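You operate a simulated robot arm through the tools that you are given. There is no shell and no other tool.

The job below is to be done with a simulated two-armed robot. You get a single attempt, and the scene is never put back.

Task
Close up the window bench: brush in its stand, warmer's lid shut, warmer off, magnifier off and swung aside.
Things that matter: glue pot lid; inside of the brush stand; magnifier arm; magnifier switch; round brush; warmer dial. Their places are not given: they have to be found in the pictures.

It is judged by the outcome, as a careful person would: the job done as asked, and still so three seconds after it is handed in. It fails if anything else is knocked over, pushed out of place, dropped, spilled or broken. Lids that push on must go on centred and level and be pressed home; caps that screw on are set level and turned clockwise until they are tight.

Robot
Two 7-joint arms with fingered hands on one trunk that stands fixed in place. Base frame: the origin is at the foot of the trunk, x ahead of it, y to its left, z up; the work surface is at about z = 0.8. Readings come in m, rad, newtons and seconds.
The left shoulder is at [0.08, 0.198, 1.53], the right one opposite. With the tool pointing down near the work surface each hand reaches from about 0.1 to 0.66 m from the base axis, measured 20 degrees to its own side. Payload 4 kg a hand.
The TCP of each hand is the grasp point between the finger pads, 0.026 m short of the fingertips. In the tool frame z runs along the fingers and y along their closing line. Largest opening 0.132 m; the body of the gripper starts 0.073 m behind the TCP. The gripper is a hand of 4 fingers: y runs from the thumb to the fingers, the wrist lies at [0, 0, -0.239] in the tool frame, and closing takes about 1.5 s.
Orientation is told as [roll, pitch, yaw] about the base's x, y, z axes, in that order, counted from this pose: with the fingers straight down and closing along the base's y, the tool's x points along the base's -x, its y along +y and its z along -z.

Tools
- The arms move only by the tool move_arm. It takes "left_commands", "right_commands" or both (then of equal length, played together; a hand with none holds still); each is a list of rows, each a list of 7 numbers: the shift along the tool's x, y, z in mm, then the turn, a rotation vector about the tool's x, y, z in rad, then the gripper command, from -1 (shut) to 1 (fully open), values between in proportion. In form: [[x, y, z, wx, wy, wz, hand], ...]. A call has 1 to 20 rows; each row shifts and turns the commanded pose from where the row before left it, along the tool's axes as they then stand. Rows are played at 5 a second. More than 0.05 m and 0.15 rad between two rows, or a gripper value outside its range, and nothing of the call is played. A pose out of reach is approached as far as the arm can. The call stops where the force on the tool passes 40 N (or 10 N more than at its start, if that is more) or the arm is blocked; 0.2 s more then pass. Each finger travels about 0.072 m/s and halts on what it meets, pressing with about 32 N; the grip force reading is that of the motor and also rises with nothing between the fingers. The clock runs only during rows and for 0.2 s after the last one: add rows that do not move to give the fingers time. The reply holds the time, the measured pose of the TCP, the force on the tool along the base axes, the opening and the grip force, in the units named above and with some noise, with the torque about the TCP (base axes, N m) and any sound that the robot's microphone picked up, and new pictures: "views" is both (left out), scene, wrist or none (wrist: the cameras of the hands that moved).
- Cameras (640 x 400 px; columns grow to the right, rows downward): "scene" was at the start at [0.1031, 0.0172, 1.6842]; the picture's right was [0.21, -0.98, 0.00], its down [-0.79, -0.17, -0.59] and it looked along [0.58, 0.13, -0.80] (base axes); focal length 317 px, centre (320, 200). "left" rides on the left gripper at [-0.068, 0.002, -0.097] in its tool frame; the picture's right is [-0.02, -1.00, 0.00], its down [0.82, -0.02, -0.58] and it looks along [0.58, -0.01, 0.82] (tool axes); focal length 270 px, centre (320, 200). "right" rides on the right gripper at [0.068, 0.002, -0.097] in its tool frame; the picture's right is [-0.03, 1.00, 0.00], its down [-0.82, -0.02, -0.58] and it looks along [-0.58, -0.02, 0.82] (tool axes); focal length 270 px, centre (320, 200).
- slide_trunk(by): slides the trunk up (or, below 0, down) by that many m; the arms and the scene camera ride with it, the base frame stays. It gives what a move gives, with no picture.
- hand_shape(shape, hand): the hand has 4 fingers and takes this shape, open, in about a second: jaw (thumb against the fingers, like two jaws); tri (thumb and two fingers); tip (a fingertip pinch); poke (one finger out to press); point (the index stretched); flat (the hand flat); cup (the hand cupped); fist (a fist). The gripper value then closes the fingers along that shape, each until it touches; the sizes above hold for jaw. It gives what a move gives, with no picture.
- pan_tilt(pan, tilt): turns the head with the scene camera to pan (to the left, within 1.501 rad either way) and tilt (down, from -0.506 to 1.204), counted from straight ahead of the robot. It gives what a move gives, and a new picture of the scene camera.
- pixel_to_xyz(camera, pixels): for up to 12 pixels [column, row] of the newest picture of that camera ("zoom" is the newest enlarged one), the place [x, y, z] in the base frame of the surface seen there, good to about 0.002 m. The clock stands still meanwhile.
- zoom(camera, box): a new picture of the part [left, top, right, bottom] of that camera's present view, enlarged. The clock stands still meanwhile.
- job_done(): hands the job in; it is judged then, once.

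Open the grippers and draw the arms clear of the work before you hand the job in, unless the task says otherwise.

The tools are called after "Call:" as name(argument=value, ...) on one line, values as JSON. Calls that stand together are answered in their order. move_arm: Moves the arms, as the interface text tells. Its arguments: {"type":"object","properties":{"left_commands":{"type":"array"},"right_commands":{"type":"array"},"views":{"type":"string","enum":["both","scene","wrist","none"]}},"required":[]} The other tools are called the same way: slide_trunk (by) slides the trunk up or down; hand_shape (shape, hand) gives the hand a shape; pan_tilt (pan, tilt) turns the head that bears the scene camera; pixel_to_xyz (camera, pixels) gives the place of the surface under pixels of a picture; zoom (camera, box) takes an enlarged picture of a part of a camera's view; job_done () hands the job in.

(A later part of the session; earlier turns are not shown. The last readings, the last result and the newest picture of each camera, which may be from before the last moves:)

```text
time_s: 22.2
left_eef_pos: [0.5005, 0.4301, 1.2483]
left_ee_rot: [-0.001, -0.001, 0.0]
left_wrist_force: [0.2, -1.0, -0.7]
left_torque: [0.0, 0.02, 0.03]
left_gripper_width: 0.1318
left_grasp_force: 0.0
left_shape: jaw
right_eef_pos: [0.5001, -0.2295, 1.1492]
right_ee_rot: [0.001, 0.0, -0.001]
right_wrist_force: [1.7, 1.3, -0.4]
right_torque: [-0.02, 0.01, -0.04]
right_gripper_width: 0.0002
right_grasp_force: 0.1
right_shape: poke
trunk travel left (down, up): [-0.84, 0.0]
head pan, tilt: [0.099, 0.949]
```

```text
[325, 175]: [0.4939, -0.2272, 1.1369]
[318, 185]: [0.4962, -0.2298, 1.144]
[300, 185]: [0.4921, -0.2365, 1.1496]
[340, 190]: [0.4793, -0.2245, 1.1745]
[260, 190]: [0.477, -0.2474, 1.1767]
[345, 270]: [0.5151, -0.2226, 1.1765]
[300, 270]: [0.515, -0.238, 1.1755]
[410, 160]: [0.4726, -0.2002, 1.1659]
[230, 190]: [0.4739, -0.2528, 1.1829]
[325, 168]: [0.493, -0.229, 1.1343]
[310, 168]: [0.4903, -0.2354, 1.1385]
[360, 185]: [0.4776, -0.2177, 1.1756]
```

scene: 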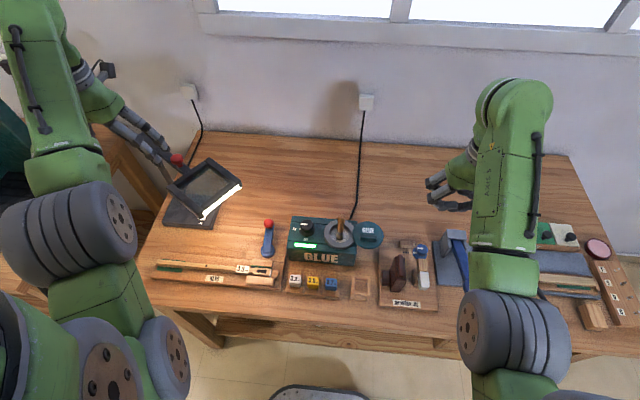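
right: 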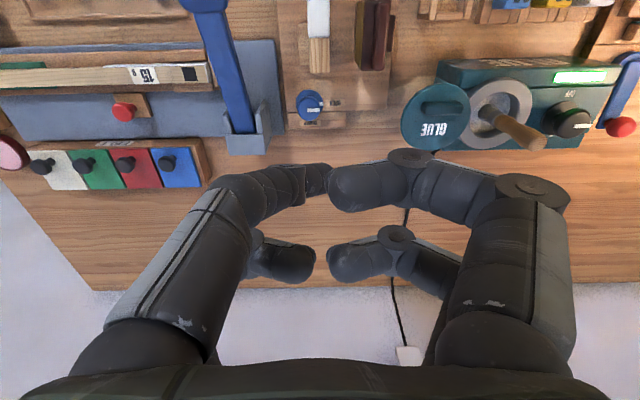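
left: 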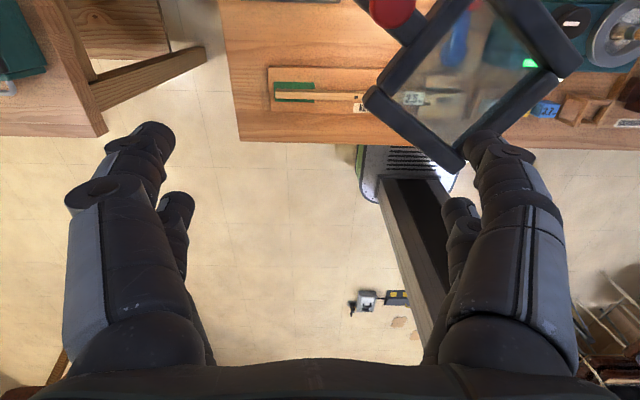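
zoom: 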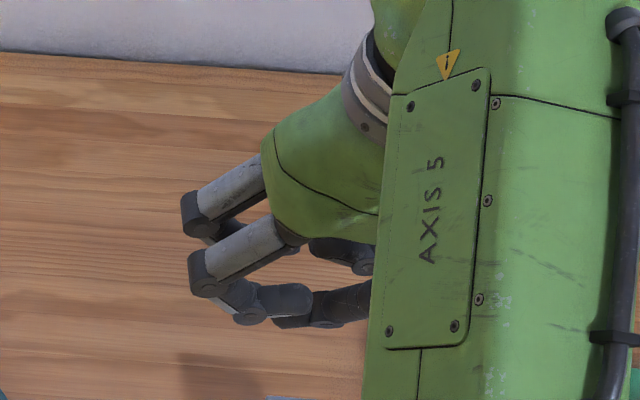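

The poke tip sits on the TCP axis, about 0.02 m below it, while the other fingers stay up; good for the switch. Now I zoom on the brush in the right view for its size and lean.

Call:
zoom(camera="right", box=[450, 70, 570, 160])

Call:
pixel_to_xyz(camera="zoom", pixels=[[220, 215], [300, 240], [360, 265], [420, 300], [480, 340], [490, 365], [450, 300], [400, 320]])

Call:
zoom(camera="scene", box=[320, 205, 380, 255])

Call:
pixel_to_xyz(camera="zoom", pixels=[[220, 120], [245, 120], [232, 105], [230, 160], [215, 200], [240, 200], [226, 240], [222, 260], [300, 330], [140, 250], [290, 250], [215, 290]])

```text
4.44 times, centred on (510, 115) of right
```

zoom: 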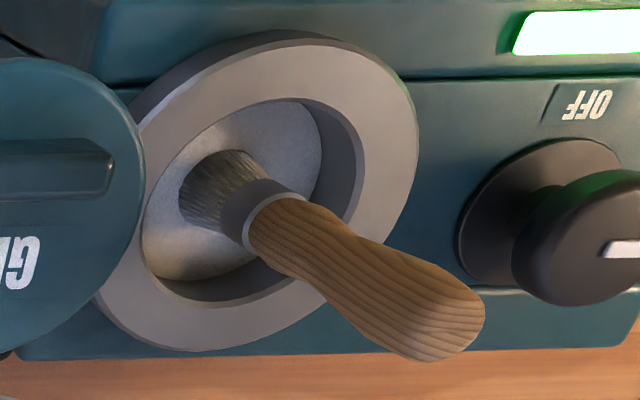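

```text
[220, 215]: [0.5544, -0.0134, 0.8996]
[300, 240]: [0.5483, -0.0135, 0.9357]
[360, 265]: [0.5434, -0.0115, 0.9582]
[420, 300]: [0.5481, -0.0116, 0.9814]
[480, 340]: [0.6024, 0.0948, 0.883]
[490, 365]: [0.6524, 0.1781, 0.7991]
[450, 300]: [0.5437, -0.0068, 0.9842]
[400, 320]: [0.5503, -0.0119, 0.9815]
```

```text
8.00 times, centred on (350, 230) of scene
```

zoom: 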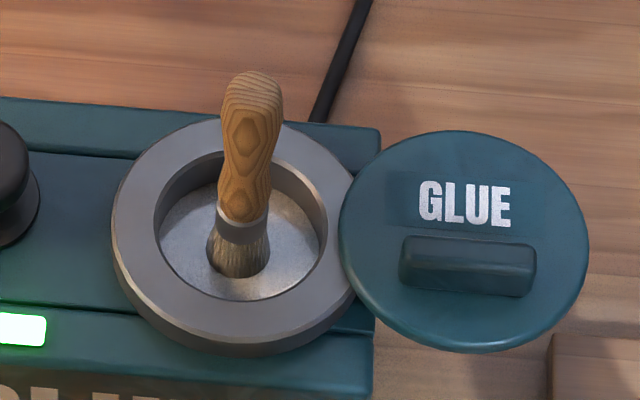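

```text
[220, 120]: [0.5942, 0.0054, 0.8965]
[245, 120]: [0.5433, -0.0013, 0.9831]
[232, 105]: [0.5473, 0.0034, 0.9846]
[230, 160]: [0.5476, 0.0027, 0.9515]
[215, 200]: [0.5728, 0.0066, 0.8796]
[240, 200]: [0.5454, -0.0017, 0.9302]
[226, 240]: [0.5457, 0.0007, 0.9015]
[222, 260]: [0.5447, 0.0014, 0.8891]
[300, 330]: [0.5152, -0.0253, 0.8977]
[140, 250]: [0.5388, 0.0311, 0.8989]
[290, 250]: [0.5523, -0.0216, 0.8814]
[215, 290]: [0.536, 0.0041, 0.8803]
```

The brush stands almost upright: centre about (0.553, -0.004), handle 18–20 mm thick, z 0.93 to 0.99. I set the jaw shape and bring the half-open right hand above it.

Call:
hand_shape(hand="right", shape="jaw")

Call:
move_arm(right_commands=[[-9, 37.6, 0, 0, 0, 0, 0], [-9, 37.6, 0, 0, 0, 0, 0], [-9, 37.6, 0, 0, 0, 0, 0], [-9, 37.6, 0, 0, 0, 0, 0], [-9, 37.6, 0, 0, 0, 0, 0], [-8.5, 37.6, 0, 0, 0, 0, 0], [0, 0, 44, 0, 0, 0, 0], [0, 0, 44, 0, 0, 0, 0]])

```text
time_s: 23.1
left_eef_pos: [0.4994, 0.4307, 1.249]
left_ee_rot: [0.002, 0.0, 0.001]
left_wrist_force: [0.1, -0.3, -0.9]
left_torque: [0.01, 0.02, 0.01]
left_gripper_width: 0.1317
left_grasp_force: 0.0
left_shape: jaw
right_eef_pos: [0.5007, -0.2306, 1.1502]
right_ee_rot: [0.0, 0.0, -0.001]
right_wrist_force: [0.5, 0.5, -0.4]
right_torque: [-0.01, 0.02, 0.02]
right_gripper_width: 0.1317
right_grasp_force: 0.0
right_shape: jaw
trunk travel left (down, up): [-0.84, 0.0]
head pan, tilt: [0.099, 0.949]
```

```text
time_s: 24.9
left_eef_pos: [0.4997, 0.4302, 1.248]
left_ee_rot: [0.001, 0.0, -0.002]
left_wrist_force: [-0.7, 0.2, 0.0]
left_torque: [0.03, -0.01, 0.04]
left_gripper_width: 0.1318
left_grasp_force: 0.0
left_shape: jaw
right_eef_pos: [0.5553, -0.0066, 1.0627]
right_ee_rot: [0.003, -0.002, -0.003]
right_wrist_force: [-0.8, -0.2, -0.2]
right_torque: [0.02, -0.02, -0.01]
right_gripper_width: 0.0664
right_grasp_force: 0.0
right_shape: jaw
trunk travel left (down, up): [-0.84, 0.0]
head pan, tilt: [0.099, 0.949]
```

scene: 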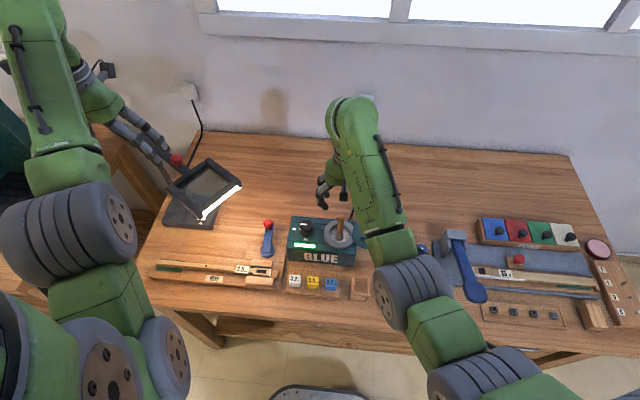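
right: 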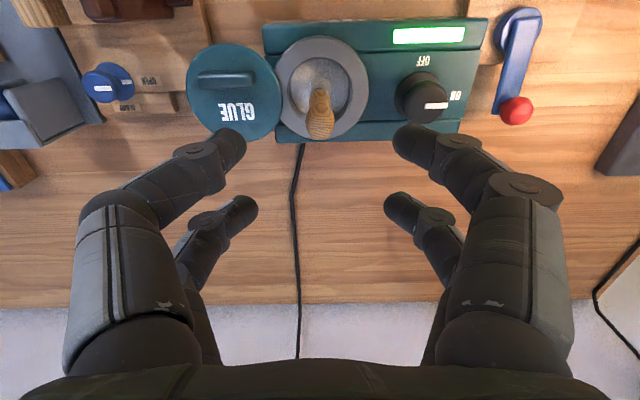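

The brush top shows at (320,95)–(321,135) of the right picture. I measure its sides from here to centre the hand.

Call:
zoom(camera="right", box=[270, 40, 370, 150])

Call:
pixel_to_xyz(camera="right", pixels=[[320, 130], [311, 120], [331, 120], [320, 120], [320, 110], [313, 105], [327, 105], [320, 100], [319, 92], [314, 95], [324, 95], [320, 136]])

```text
3.64 times, centred on (320, 95) of right
```

zoom: 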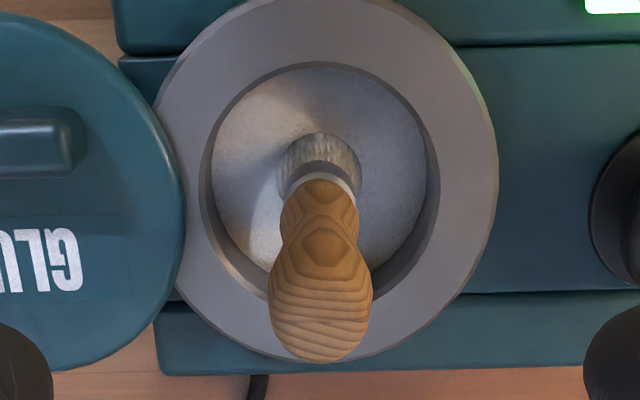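

```text
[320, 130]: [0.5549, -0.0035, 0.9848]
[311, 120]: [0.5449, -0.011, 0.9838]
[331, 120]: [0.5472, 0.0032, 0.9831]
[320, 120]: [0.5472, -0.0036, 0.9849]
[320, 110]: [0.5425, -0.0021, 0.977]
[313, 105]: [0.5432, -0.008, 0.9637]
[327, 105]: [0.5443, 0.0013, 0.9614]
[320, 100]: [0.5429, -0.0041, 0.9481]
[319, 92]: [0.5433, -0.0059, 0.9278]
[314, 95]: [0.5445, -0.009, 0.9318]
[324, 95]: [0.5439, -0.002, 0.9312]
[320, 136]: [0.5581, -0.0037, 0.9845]
```

The brush is upright at (0.552, -0.004), top at z=0.985. I lower the hand to z≈0.962 around it.

Call:
move_arm(right_commands=[[3, 2.5, 30, 0, 0, 0, 0], [0, 0, 30, 0, 0, 0, 0], [0, 0, 25, 0, 0, 0, 0], [0, 0, 15, 0, 0, 0, 0], [0, 0, 0, 0, 0, 0, 0]])

```text
time_s: 26.1
left_eef_pos: [0.4997, 0.4313, 1.249]
left_ee_rot: [0.0, 0.0, 0.002]
left_wrist_force: [-0.4, 0.4, 0.6]
left_torque: [0.03, 0.0, -0.02]
left_gripper_width: 0.1319
left_grasp_force: 0.0
left_shape: jaw
right_eef_pos: [0.5507, -0.0007, 0.9618]
right_ee_rot: [-0.001, -0.001, -0.001]
right_wrist_force: [1.0, -0.8, -0.8]
right_torque: [0.01, 0.03, -0.03]
right_gripper_width: 0.0664
right_grasp_force: 0.1
right_shape: jaw
trunk travel left (down, up): [-0.84, 0.0]
head pan, tilt: [0.099, 0.949]
```

scene: 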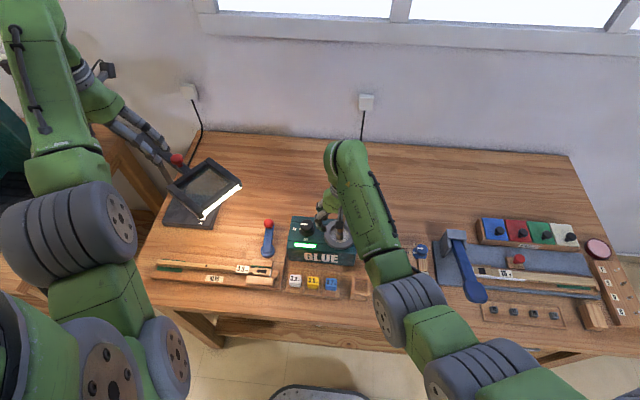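
right: 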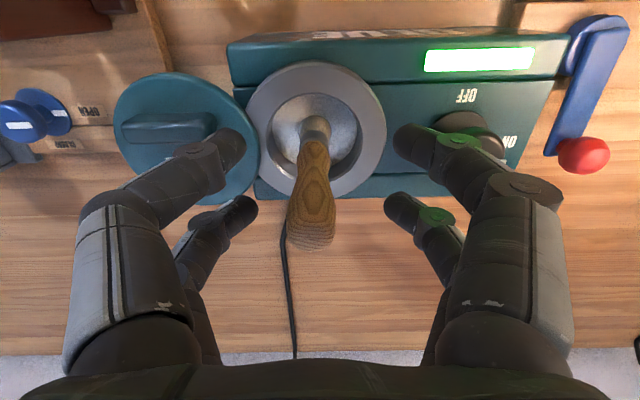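

The hand straddles the brush; it should shift 3 mm to -y. I centre it and close.

Call:
move_arm(right_commands=[[-1.3, -3, 0, 0, 0, 0, 0], [0, 0, 0, 0, 0, 0, -0.4], [0, 0, 0, 0, 0, 0, -0.7], [0, 0, 0, 0, 0, 0, -1], [0, 0, 0, 0, 0, 0, -1], [0, 0, 0, 0, 0, 0, -1], [0, 0, 0, 0, 0, 0, -1], [0, 0, 0, 0, 0, 0, -1]])

Call:
zoom(camera="right", box=[240, 80, 400, 260])

```text
time_s: 27.9
left_eef_pos: [0.4998, 0.4315, 1.2484]
left_ee_rot: [0.0, 0.0, 0.0]
left_wrist_force: [0.2, 0.0, -0.3]
left_torque: [0.03, 0.02, -0.01]
left_gripper_width: 0.132
left_grasp_force: 0.1
left_shape: jaw
right_eef_pos: [0.5514, -0.0051, 0.9637]
right_ee_rot: [0.0, 0.0, 0.0]
right_wrist_force: [0.6, -0.6, -0.1]
right_torque: [0.02, -0.02, 0.02]
right_gripper_width: 0.0
right_grasp_force: 32.2
right_shape: jaw
trunk travel left (down, up): [-0.84, 0.0]
head pan, tilt: [0.099, 0.949]
```

scene: 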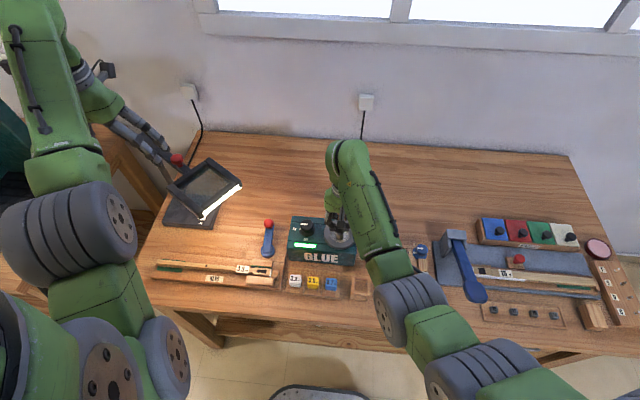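
right: 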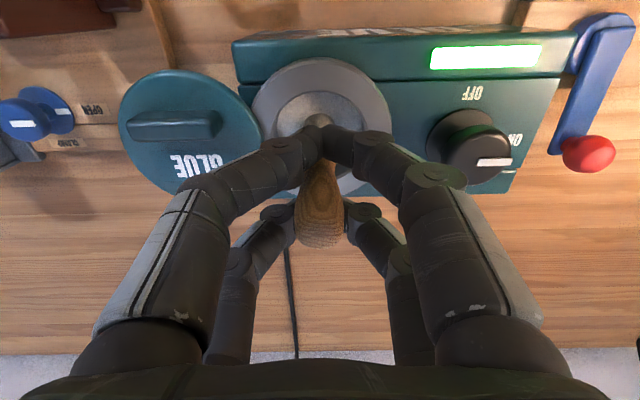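

```text
2.22 times, centred on (320, 170) of right
```

zoom: 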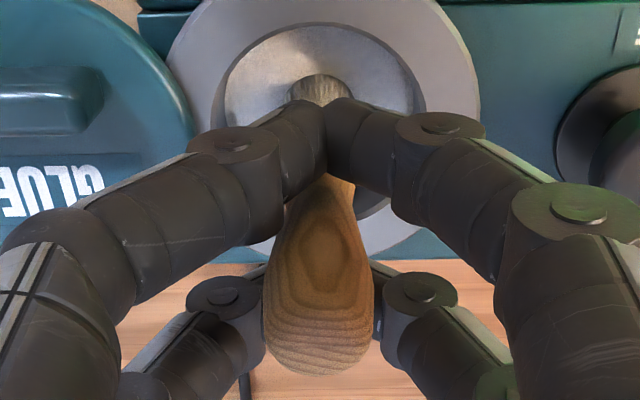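

The fingers closed fully with the handle standing in the gap between the two pairs, so each pair must be used on its own. I reopen and shift the hand 18.5 mm toward the robot so the far pair sits on the handle, then close.

Call:
move_arm(right_commands=[[0, 0, 0, 0, 0, 0, 0], [0, 0, 0, 0, 0, 0, 0], [0, 0, 0, 0, 0, 0, 0], [0, 0, 0, 0, 0, 0, 0], [9, 0.5, 0, 0, 0, 0, 0], [9, 0.5, 0, 0, 0, 0, 0], [0, 0, 0, 0, 0, 0, 0]], views="wrist")

Call:
move_arm(right_commands=[[0, 0, 0, 0, 0, 0, -0.4], [0, 0, 0, 0, 0, 0, -0.7], [0, 0, 0, 0, 0, 0, -1], [0, 0, 0, 0, 0, 0, -1], [0, 0, 0, 0, 0, 0, -1], [0, 0, 0, 0, 0, 0, -1], [0, 0, 0, 0, 0, 0, -1]])

```text
time_s: 29.5
left_eef_pos: [0.5001, 0.4319, 1.2493]
left_ee_rot: [0.0, -0.001, 0.0]
left_wrist_force: [-0.3, 0.7, -0.5]
left_torque: [-0.02, 0.0, 0.01]
left_gripper_width: 0.1319
left_grasp_force: 0.0
left_shape: jaw
right_eef_pos: [0.5339, -0.0032, 0.9621]
right_ee_rot: [0.0, -0.001, -0.002]
right_wrist_force: [-0.1, 0.3, 0.2]
right_torque: [-0.02, 0.0, 0.03]
right_gripper_width: 0.0653
right_grasp_force: 0.0
right_shape: jaw
trunk travel left (down, up): [-0.84, 0.0]
head pan, tilt: [0.099, 0.949]
```

right: 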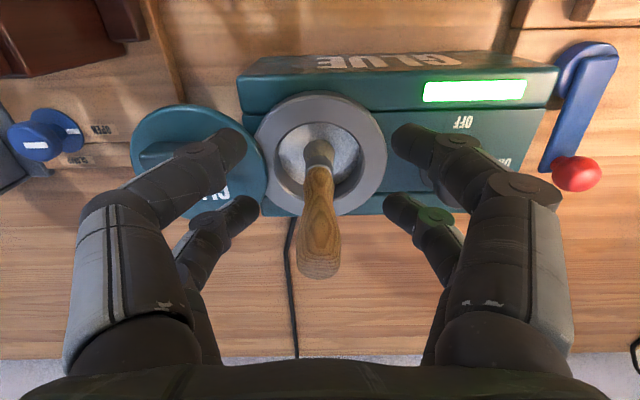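

```text
time_s: 31.1
left_eef_pos: [0.5005, 0.431, 1.2492]
left_ee_rot: [0.0, -0.001, 0.001]
left_wrist_force: [0.1, -0.3, 0.5]
left_torque: [-0.02, 0.02, 0.01]
left_gripper_width: 0.1317
left_grasp_force: 0.0
left_shape: jaw
right_eef_pos: [0.5342, -0.0047, 0.9627]
right_ee_rot: [0.001, -0.001, 0.001]
right_wrist_force: [0.1, 0.1, 0.5]
right_torque: [-0.01, 0.01, -0.02]
right_gripper_width: 0.0
right_grasp_force: 32.2
right_shape: jaw
trunk travel left (down, up): [-0.84, 0.0]
head pan, tilt: [0.099, 0.949]
```

scene: 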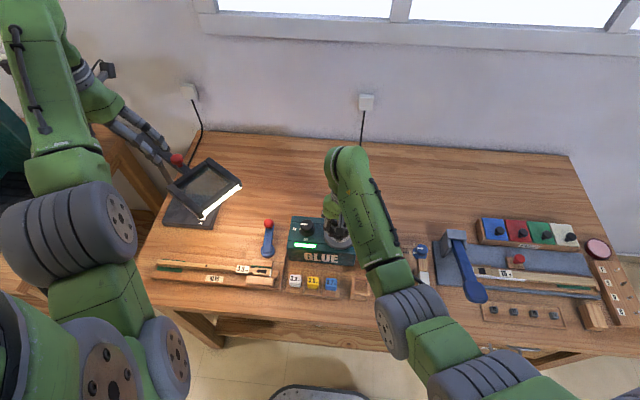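
right: 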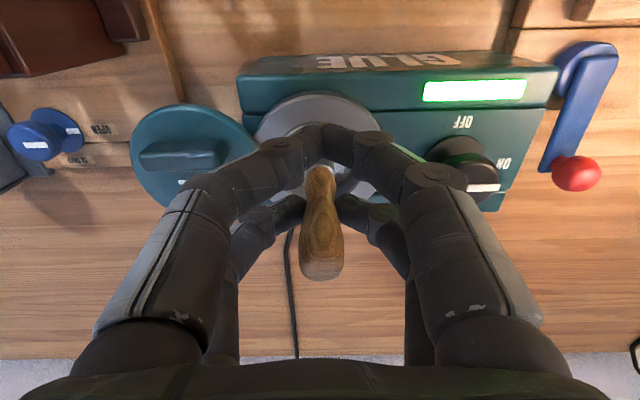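

The near pair met in front of the brush while the far pair seems stopped on the handle at about (303,205)/(338,205). I zoom in to check.

Call:
zoom(camera="right", box=[250, 110, 390, 290])

```text
2.22 times, centred on (320, 200) of right
```

zoom: 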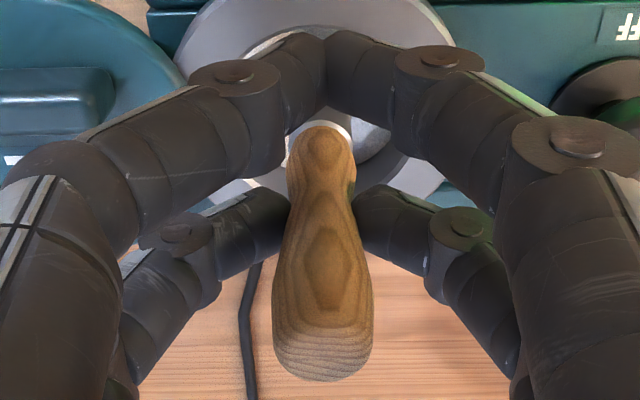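

The far pair holds the handle near its waist. I lift a little to check the grip.

Call:
move_arm(right_commands=[[0, 0, -10, 0, 0, 0, -1], [0, 0, -15, 0, 0, 0, -1], [0, 0, -15, 0, 0, 0, -1], [0, 0, 0, 0, 0, 0, -1]])

Call:
zoom(camera="scene", box=[280, 190, 420, 300])

```text
time_s: 32.1
left_eef_pos: [0.4992, 0.4315, 1.2496]
left_ee_rot: [0.0, 0.0, -0.001]
left_wrist_force: [-0.4, -0.1, 0.1]
left_torque: [0.0, 0.02, 0.03]
left_gripper_width: 0.1319
left_grasp_force: 0.0
left_shape: jaw
right_eef_pos: [0.5347, -0.0049, 1.0019]
right_ee_rot: [0.001, 0.0, 0.0]
right_wrist_force: [0.7, -0.2, 0.2]
right_torque: [0.01, 0.0, 0.01]
right_gripper_width: 0.0
right_grasp_force: 31.8
right_shape: jaw
trunk travel left (down, up): [-0.84, 0.0]
head pan, tilt: [0.099, 0.949]
```

scene: 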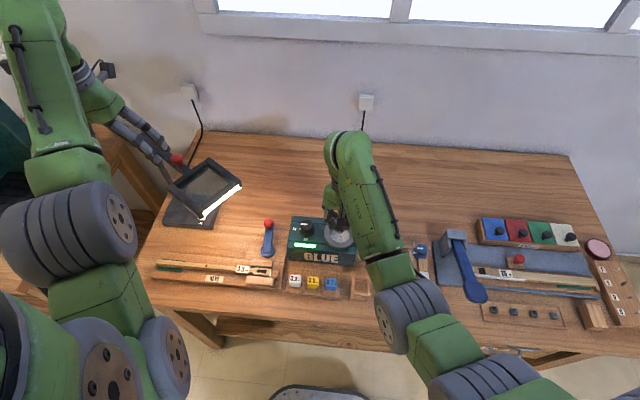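
right: 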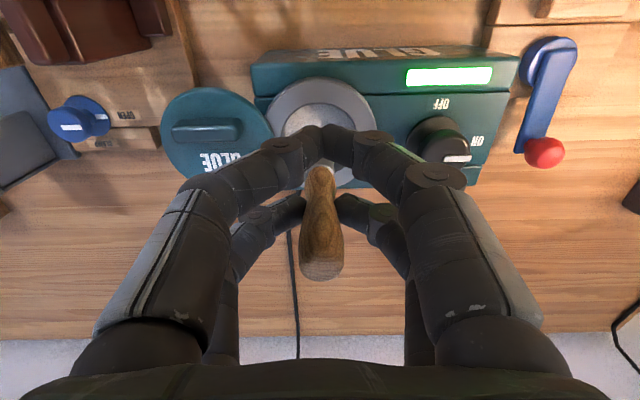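

```text
3.64 times, centred on (350, 245) of scene
```

zoom: 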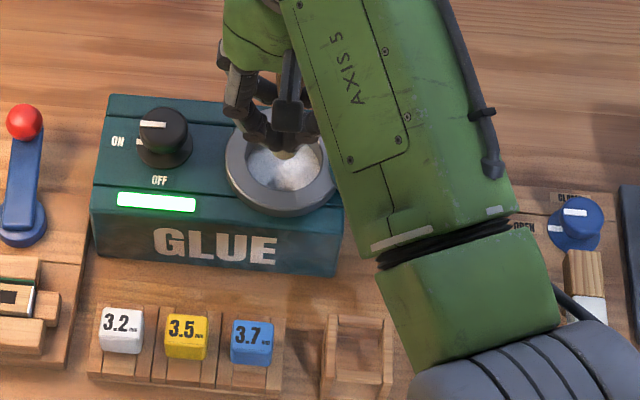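

The brush came up with the hand and is clear of the rim. I carry it at this height to above the stand, near TCP (0.404, -0.070).

Call:
move_arm(right_commands=[[0, 0, -6, 0, 0, 0, -1], [22, -11, 0, 0, 0, 0, -1], [22, -11, 0, 0, 0, 0, -1], [22, -11, 0, 0, 0, 0, -1], [22, -11, 0, 0, 0, 0, -1], [22, -11, 0, 0, 0, 0, -1], [20, -10, 0, 0, 0, 0, -1], [0, 0, 0, 0, 0, 0, -1]])

```text
time_s: 33.9
left_eef_pos: [0.4999, 0.4318, 1.2486]
left_ee_rot: [-0.001, 0.001, -0.001]
left_wrist_force: [-0.4, 0.0, 0.2]
left_torque: [-0.01, 0.0, 0.04]
left_gripper_width: 0.1321
left_grasp_force: 0.1
left_shape: jaw
right_eef_pos: [0.4038, -0.0684, 1.008]
right_ee_rot: [0.001, 0.0, -0.002]
right_wrist_force: [1.5, -0.5, 0.0]
right_torque: [-0.02, 0.01, -0.04]
right_gripper_width: 0.0
right_grasp_force: 32.5
right_shape: jaw
trunk travel left (down, up): [-0.84, 0.0]
head pan, tilt: [0.099, 0.949]
```

scene: 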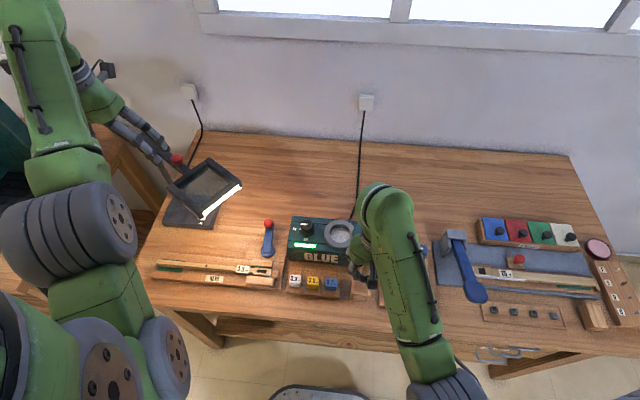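
right: 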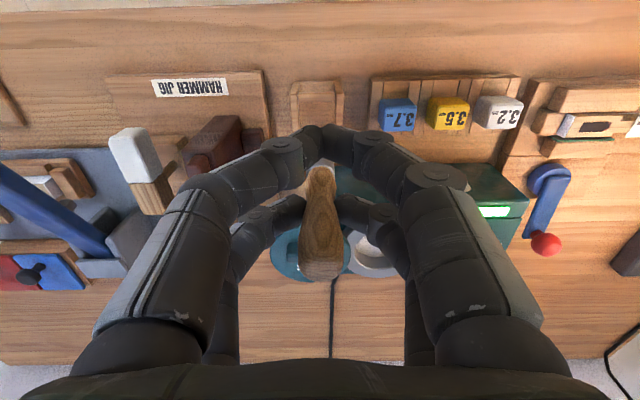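

The stand appears at (317,105) just behind the near fingertips. I measure its rails and the brush from this view to confirm alignment.

Call:
zoom(camera="right", box=[270, 70, 370, 150])

Call:
pixel_to_xyz(camera="right", pixels=[[295, 88], [295, 110], [339, 88], [339, 110], [317, 88], [317, 83], [317, 105], [294, 125], [340, 125], [317, 120], [258, 140], [385, 115]])

Call:
pixel_to_xyz(camera="right", pixels=[[305, 230], [338, 230], [322, 230], [322, 190], [312, 175], [330, 175], [322, 172], [322, 265], [298, 212], [345, 212]])

Call:
zoom(camera="scene", box=[330, 250, 390, 310])

```text
5.00 times, centred on (320, 110) of right
```

zoom: 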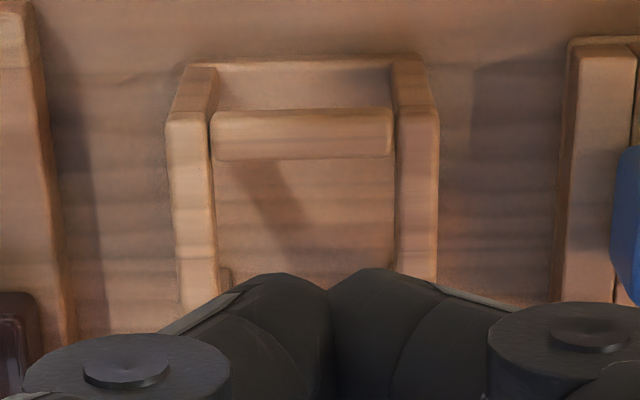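

```text
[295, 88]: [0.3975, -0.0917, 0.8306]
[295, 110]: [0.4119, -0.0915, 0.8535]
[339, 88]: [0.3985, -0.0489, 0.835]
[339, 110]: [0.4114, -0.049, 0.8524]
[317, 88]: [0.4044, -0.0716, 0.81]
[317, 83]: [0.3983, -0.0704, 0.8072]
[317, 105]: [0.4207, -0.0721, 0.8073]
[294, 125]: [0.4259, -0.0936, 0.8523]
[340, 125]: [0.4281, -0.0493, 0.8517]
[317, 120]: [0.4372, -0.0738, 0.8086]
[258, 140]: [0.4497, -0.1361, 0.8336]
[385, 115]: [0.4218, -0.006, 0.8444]
```

```text
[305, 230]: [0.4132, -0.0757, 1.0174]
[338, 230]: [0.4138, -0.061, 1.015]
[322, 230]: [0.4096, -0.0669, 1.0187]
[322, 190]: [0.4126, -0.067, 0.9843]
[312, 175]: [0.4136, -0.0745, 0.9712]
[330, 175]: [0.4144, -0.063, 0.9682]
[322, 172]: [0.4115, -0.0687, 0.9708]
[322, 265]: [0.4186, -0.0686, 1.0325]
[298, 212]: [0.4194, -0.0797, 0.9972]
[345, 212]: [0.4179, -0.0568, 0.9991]
```

```text
6.67 times, centred on (360, 280) of scene
```

zoom: 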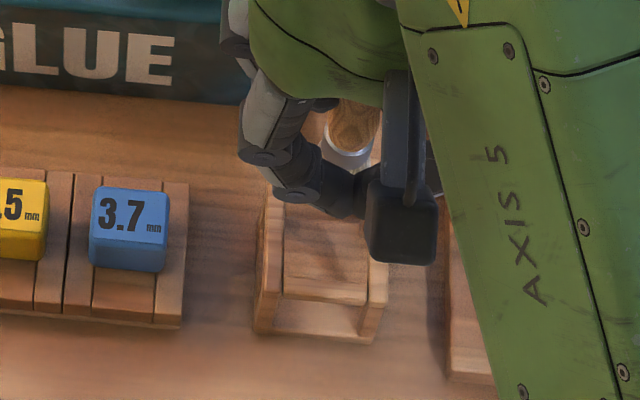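

Brush axis is at (0.4195, -0.068) and the stand's opening is centred at about (0.4218, -0.0705), 30 by 35 mm. I correct by 2 mm each way and lower the brush until its bristles are just above the stand's floor.

Call:
move_arm(right_commands=[[-2, -2, 10, 0, 0, 0, -1], [0, 0, 25, 0, 0, 0, -1], [0, 0, 25, 0, 0, 0, -1], [0, 0, 20, 0, 0, 0, -1], [0, 0, 15, 0, 0, 0, -1], [0, 0, 10, 0, 0, 0, -1], [0, 0, 0, 0, 0, 0, -1]])

Call:
zoom(camera="scene", box=[330, 250, 390, 310])

Call:
zoom(camera="right", box=[240, 40, 400, 260])

```text
time_s: 35.5
left_eef_pos: [0.4998, 0.4309, 1.2482]
left_ee_rot: [0.0, 0.001, 0.001]
left_wrist_force: [-0.7, -0.4, 0.0]
left_torque: [-0.03, 0.02, 0.01]
left_gripper_width: 0.1317
left_grasp_force: 0.0
left_shape: jaw
right_eef_pos: [0.4062, -0.0728, 0.9042]
right_ee_rot: [-0.002, 0.0, -0.001]
right_wrist_force: [-0.1, -0.9, -0.2]
right_torque: [0.01, -0.03, 0.02]
right_gripper_width: 0.0
right_grasp_force: 32.0
right_shape: jaw
trunk travel left (down, up): [-0.84, 0.0]
head pan, tilt: [0.099, 0.949]
```

scene: 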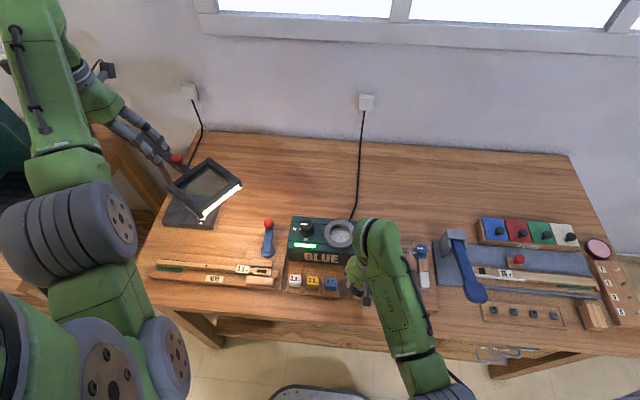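
right: 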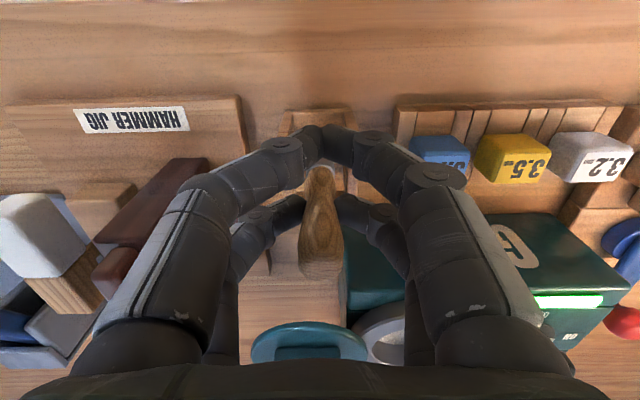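

```text
6.67 times, centred on (360, 280) of scene
```

zoom: 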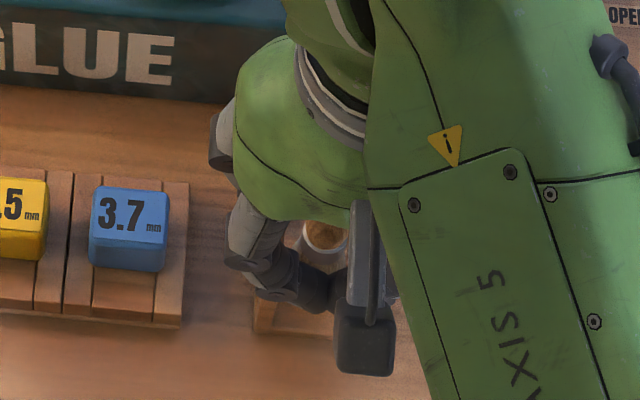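

```text
1.82 times, centred on (320, 150) of right
```

zoom: 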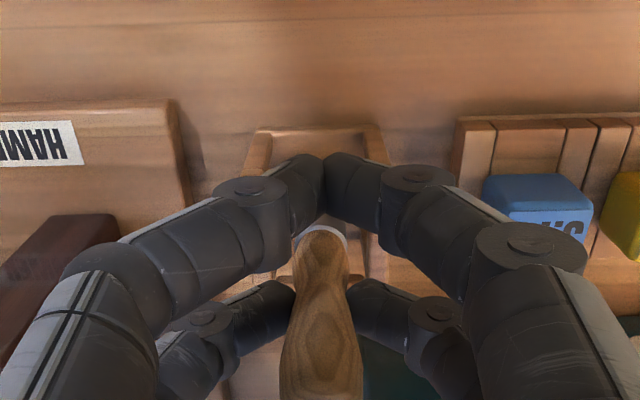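

No contact forces so far, and the brush foot is inside the rails. I lower the last 12 mm in small steps.

Call:
move_arm(right_commands=[[0, 1.5, 5, 0, 0, 0, -1], [0, 0, 4, 0, 0, 0, -1], [0, 0, 3, 0, 0, 0, -1], [0, 0, 0, 0, 0, 0, -1]], views="wrist")

```text
time_s: 36.5
left_eef_pos: [0.4976, 0.4321, 1.2513]
left_ee_rot: [0.001, -0.001, 0.001]
left_wrist_force: [-0.4, -0.6, -0.2]
left_torque: [-0.04, 0.02, 0.02]
left_gripper_width: 0.1321
left_grasp_force: 0.1
left_shape: jaw
right_eef_pos: [0.4066, -0.069, 0.894]
right_ee_rot: [0.001, -0.007, 0.0]
right_wrist_force: [0.1, -1.5, 34.3]
right_torque: [-0.1, -0.62, -0.05]
right_gripper_width: 0.0
right_grasp_force: 32.3
right_shape: jaw
trunk travel left (down, up): [-0.84, 0.0]
head pan, tilt: [0.099, 0.949]
```

right: 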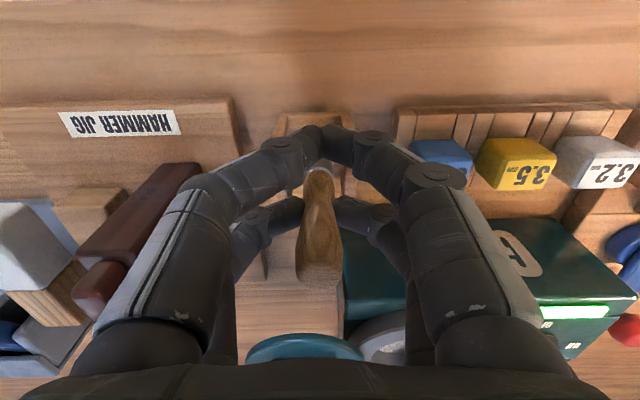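

The force of 34 N acts at the brush line (x +0.018 from the TCP), so the bristles are on the floor of the stand. I ease off 3 mm and open the fingers slightly.

Call:
move_arm(right_commands=[[0, 0, -3, 0, 0, 0, -1], [0, 0, 0, 0, 0, 0, -0.8], [0, 0, 0, 0, 0, 0, -0.6], [0, 0, 0, 0, 0, 0, -0.45], [0, 0, 0, 0, 0, 0, -0.45], [0, 0, 0, 0, 0, 0, -0.45]])

Call:
zoom(camera="right", box=[240, 60, 400, 300])

```text
time_s: 37.9
left_eef_pos: [0.5001, 0.4315, 1.2483]
left_ee_rot: [0.001, 0.0, 0.001]
left_wrist_force: [0.1, -0.1, -0.6]
left_torque: [-0.01, 0.01, 0.01]
left_gripper_width: 0.132
left_grasp_force: 0.1
left_shape: jaw
right_eef_pos: [0.4066, -0.0707, 0.8944]
right_ee_rot: [-0.001, 0.0, 0.001]
right_wrist_force: [-0.8, 0.9, -0.7]
right_torque: [0.04, 0.0, 0.01]
right_gripper_width: 0.0359
right_grasp_force: 0.0
right_shape: jaw
trunk travel left (down, up): [-0.84, 0.0]
head pan, tilt: [0.099, 0.949]
```

scene: 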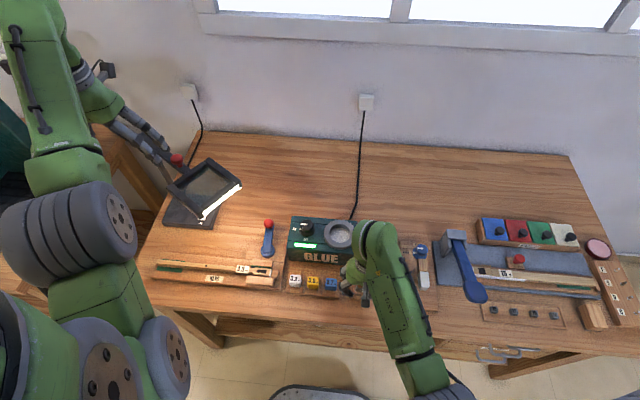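
right: 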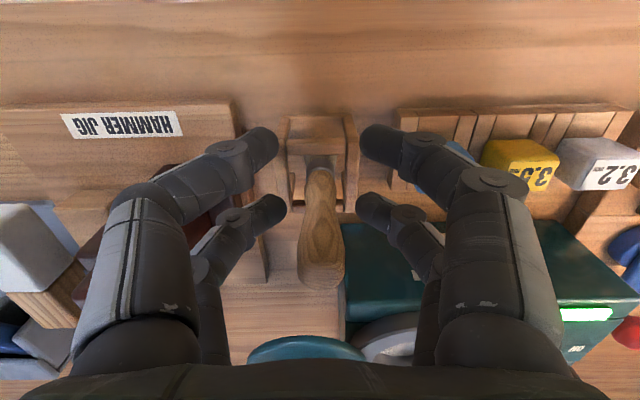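

```text
1.67 times, centred on (320, 180) of right
```

zoom: 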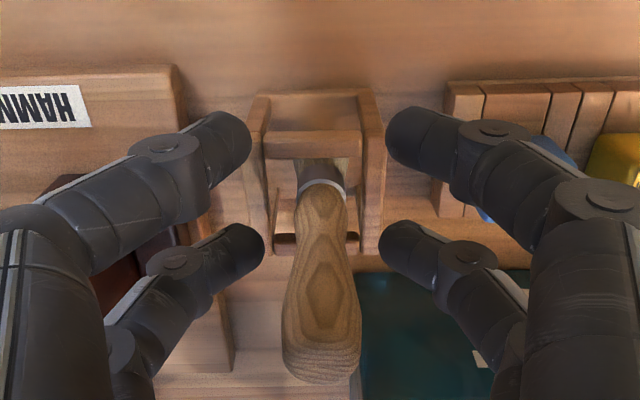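

The brush stands upright inside the stand, free of the fingers. I raise the hand straight up.

Call:
move_arm(right_commands=[[0, 0, -15, 0, 0, 0, -0.45], [0, 0, -25, 0, 0, 0, -0.45], [0, 0, -35, 0, 0, 0, -0.45], [0, 0, -35, 0, 0, 0, -0.45]])

Call:
zoom(camera="right", box=[240, 40, 400, 200])

```text
time_s: 38.9
left_eef_pos: [0.4989, 0.432, 1.2481]
left_ee_rot: [0.001, -0.001, 0.0]
left_wrist_force: [-0.1, 0.7, 0.4]
left_torque: [-0.02, 0.0, -0.02]
left_gripper_width: 0.1321
left_grasp_force: 0.1
left_shape: jaw
right_eef_pos: [0.4066, -0.0695, 1.0053]
right_ee_rot: [-0.001, 0.0, -0.002]
right_wrist_force: [0.6, -0.1, 0.7]
right_torque: [0.0, 0.0, 0.01]
right_gripper_width: 0.0362
right_grasp_force: 0.1
right_shape: jaw
trunk travel left (down, up): [-0.84, 0.0]
head pan, tilt: [0.099, 0.949]
```

scene: 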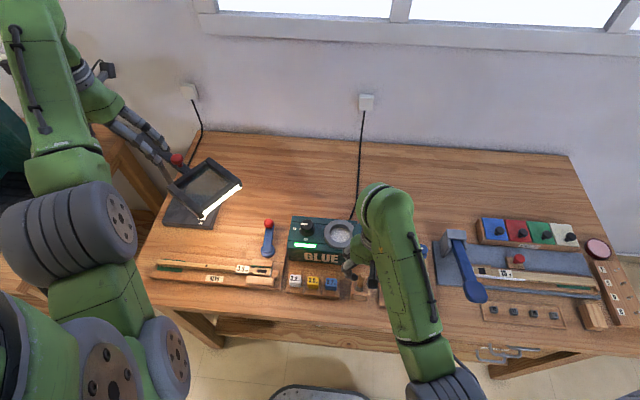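
right: 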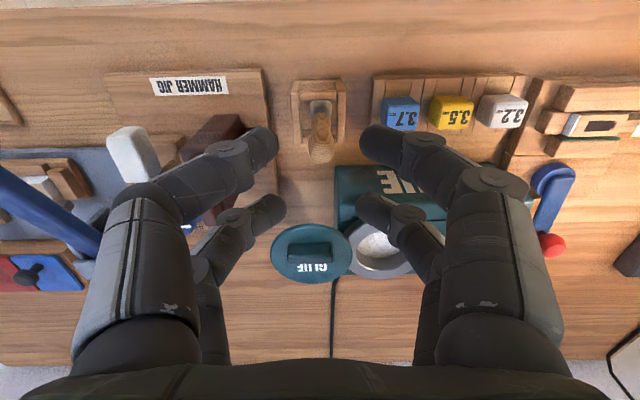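

```text
2.50 times, centred on (320, 120) of right
```

zoom: 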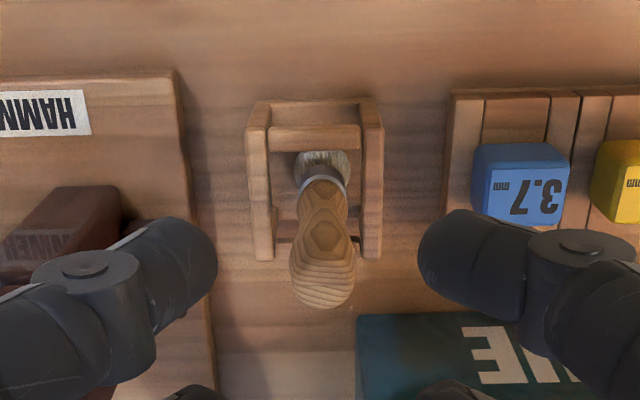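

The brush is upright in the stand at (320,120). Now the lid: I measure its bar handle and the pot rim in the right view, around (311,255) and (380,250).

Call:
zoom(camera="right", box=[260, 205, 420, 305])

Call:
pixel_to_xyz(camera="zoom", pixels=[[110, 150], [285, 150], [110, 185], [285, 185], [200, 160], [200, 190], [200, 130], [45, 190], [355, 190], [200, 320], [450, 150], [470, 280]])

Call:
zoom(camera="scene", box=[320, 205, 380, 255])

```text
4.00 times, centred on (340, 255) of right
```

zoom: 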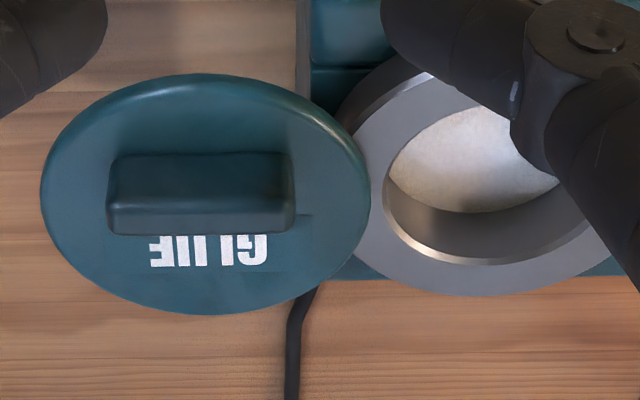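

```text
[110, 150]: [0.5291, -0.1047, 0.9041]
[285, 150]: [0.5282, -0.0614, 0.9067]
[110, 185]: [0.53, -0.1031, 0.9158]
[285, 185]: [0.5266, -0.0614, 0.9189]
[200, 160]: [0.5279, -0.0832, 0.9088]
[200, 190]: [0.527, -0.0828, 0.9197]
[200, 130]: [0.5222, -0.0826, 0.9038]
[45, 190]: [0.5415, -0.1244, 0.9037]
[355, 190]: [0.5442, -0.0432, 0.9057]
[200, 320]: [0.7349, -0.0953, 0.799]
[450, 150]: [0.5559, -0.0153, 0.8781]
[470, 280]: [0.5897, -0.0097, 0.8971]
```

```text
8.00 times, centred on (350, 230) of scene
```

zoom: 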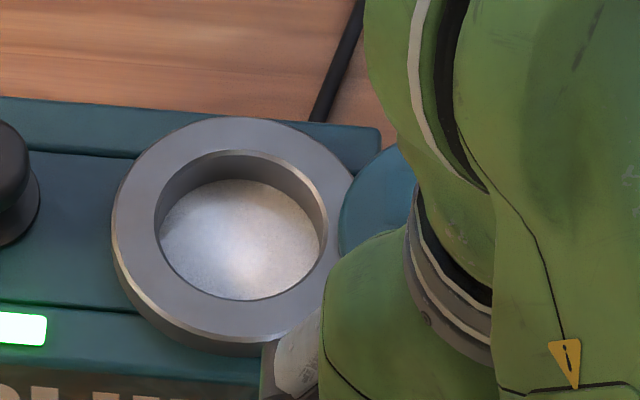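

The handle bar runs along y from -0.104 to -0.061 at x≈0.527–0.541, top z≈0.923. I move the right hand above it and turn it 90° so the fingers can close across the bar.

Call:
move_arm(right_commands=[[0, 0, -10, 0, 0, 0, -0.3], [-32, -3.4, 0, 0, 0, 0, -0.3], [-32, -3.4, 0, 0, 0, 0, -0.3], [-32, -3.4, 0, 0, 0, 0, -0.3], [-31, -3.4, 0, 0, 0, 0, -0.3], [0, 0, 0, 0, 0, -0.1428, -0.3], [0, 0, 0, 0, 0, -0.1428, -0.3], [0, 0, 0, 0, 0, -0.1428, -0.3], [0, 0, 0, 0, 0, -0.1428, -0.3], [0, 0, 0, 0, 0, -0.1428, -0.3], [0, 0, 0, 0, 0, -0.1428, -0.3], [0, 0, 0, 0, 0, -0.1428, -0.3], [0, 0, 0, 0, 0, -0.1428, -0.3], [0, 0, 0, 0, 0, -0.1428, -0.3], [0, 0, 0, 0, 0, -0.1428, -0.3], [0, 0, 0, 0, 0, -0.1428, -0.3], [0, 0, 0, 0, 0, 0, -0.3]])

```text
time_s: 42.5
left_eef_pos: [0.4995, 0.4304, 1.2499]
left_ee_rot: [-0.001, 0.0, 0.001]
left_wrist_force: [0.0, 0.2, 0.4]
left_torque: [0.04, 0.02, -0.01]
left_gripper_width: 0.132
left_grasp_force: 0.0
left_shape: jaw
right_eef_pos: [0.5327, -0.0833, 1.0152]
right_ee_rot: [0.0, 0.001, 1.571]
right_wrist_force: [0.8, 0.1, 0.4]
right_torque: [0.02, -0.01, 0.01]
right_gripper_width: 0.0458
right_grasp_force: 0.1
right_shape: jaw
trunk travel left (down, up): [-0.84, 0.0]
head pan, tilt: [0.099, 0.949]
```

scene: 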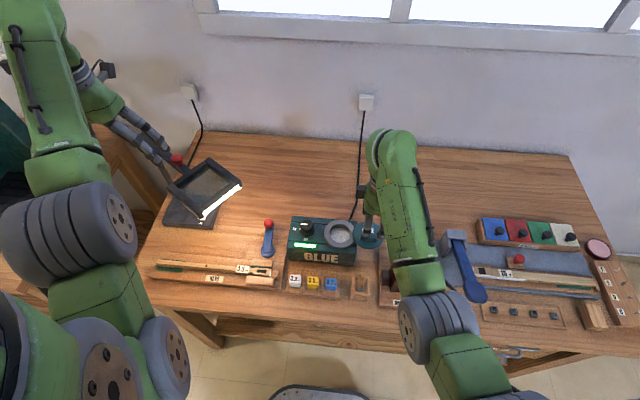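
right: 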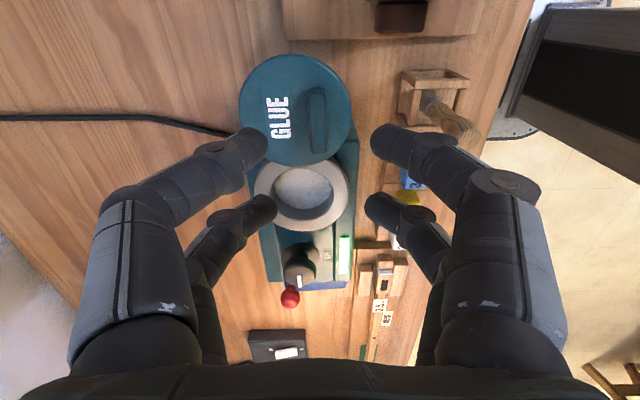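

The bar handle is seen at (317,120) between the fingertips. I measure its edges from this side.

Call:
zoom(camera="right", box=[230, 50, 370, 240])

Call:
pixel_to_xyz(camera="right", pixels=[[311, 120], [322, 120], [316, 120], [325, 120], [316, 92], [318, 148], [316, 100], [318, 140], [295, 60], [296, 160], [243, 108], [349, 108]])

```text
2.11 times, centred on (300, 145) of right
```

zoom: 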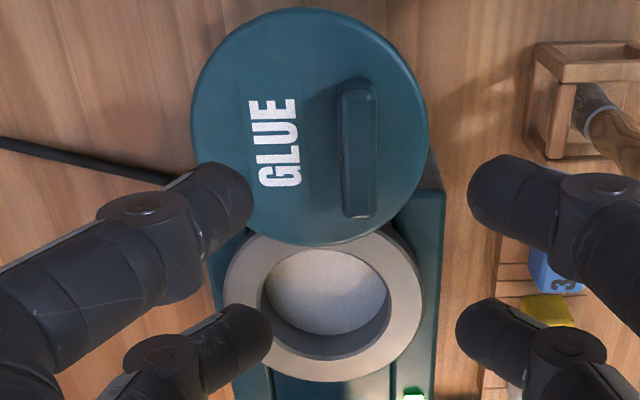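

```text
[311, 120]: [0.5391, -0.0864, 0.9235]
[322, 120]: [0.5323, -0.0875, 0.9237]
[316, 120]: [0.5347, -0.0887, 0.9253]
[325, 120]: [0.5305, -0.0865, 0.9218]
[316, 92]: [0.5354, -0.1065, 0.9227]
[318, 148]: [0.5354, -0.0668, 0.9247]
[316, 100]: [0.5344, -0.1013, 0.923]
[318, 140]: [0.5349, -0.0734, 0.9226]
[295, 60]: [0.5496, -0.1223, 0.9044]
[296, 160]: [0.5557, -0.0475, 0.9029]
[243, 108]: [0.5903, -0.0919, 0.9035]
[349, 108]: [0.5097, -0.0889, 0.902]
```

The bar is centred at (0.535, -0.085), about 14 mm thick. I lower the hand so the fingertips straddle it, then close.

Call:
move_arm(right_commands=[[1, -2.3, 30, 0, 0, 0, -0.3], [0, 0, 30, 0, 0, 0, -0.3], [0, 0, 15, 0, 0, 0, -0.3], [0, 0, 5, 0, 0, 0, -0.3], [0, 0, 0, 0, 0, 0, -0.5], [0, 0, 0, 0, 0, 0, -0.7], [0, 0, 0, 0, 0, 0, -0.85], [0, 0, 0, 0, 0, 0, -1], [0, 0, 0, 0, 0, 0, -1], [0, 0, 0, 0, 0, 0, -1]])

Call:
zoom(camera="right", box=[220, 80, 420, 260])

```text
time_s: 44.7
left_eef_pos: [0.5005, 0.4297, 1.2489]
left_ee_rot: [-0.001, -0.001, 0.0]
left_wrist_force: [-0.2, -0.8, 0.8]
left_torque: [0.04, 0.0, -0.01]
left_gripper_width: 0.132
left_grasp_force: 0.0
left_shape: jaw
right_eef_pos: [0.5361, -0.0848, 0.9337]
right_ee_rot: [0.002, 0.0, 1.57]
right_wrist_force: [-1.3, 0.9, -3.4]
right_torque: [-0.03, -0.02, 0.0]
right_gripper_width: 0.0058
right_grasp_force: 32.1
right_shape: jaw
trunk travel left (down, up): [-0.84, 0.0]
head pan, tilt: [0.099, 0.949]
```

scene: 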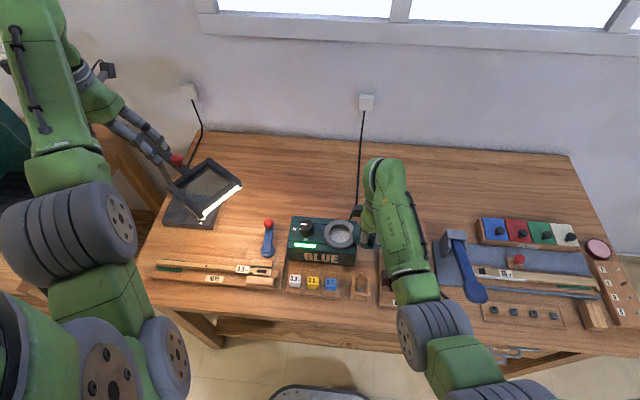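
right: 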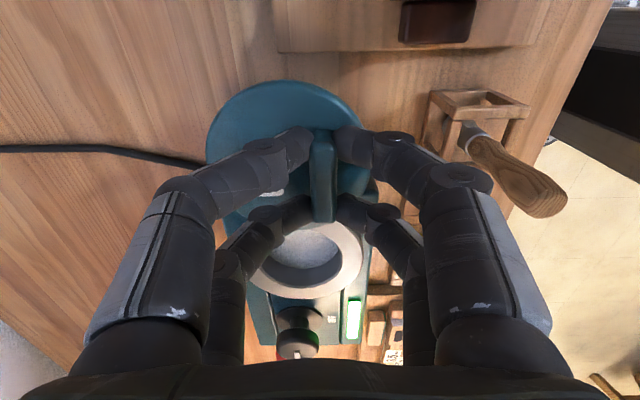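

```text
2.22 times, centred on (320, 170) of right
```

zoom: 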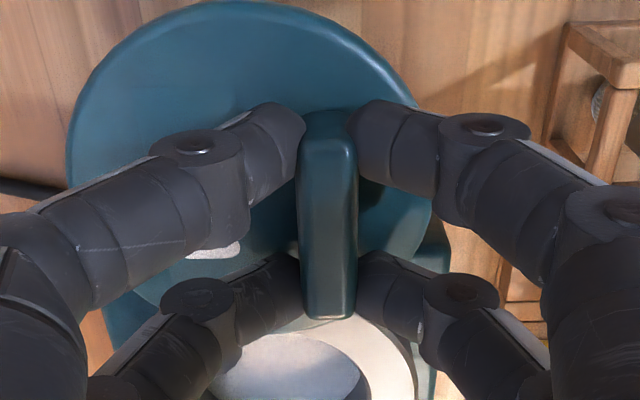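

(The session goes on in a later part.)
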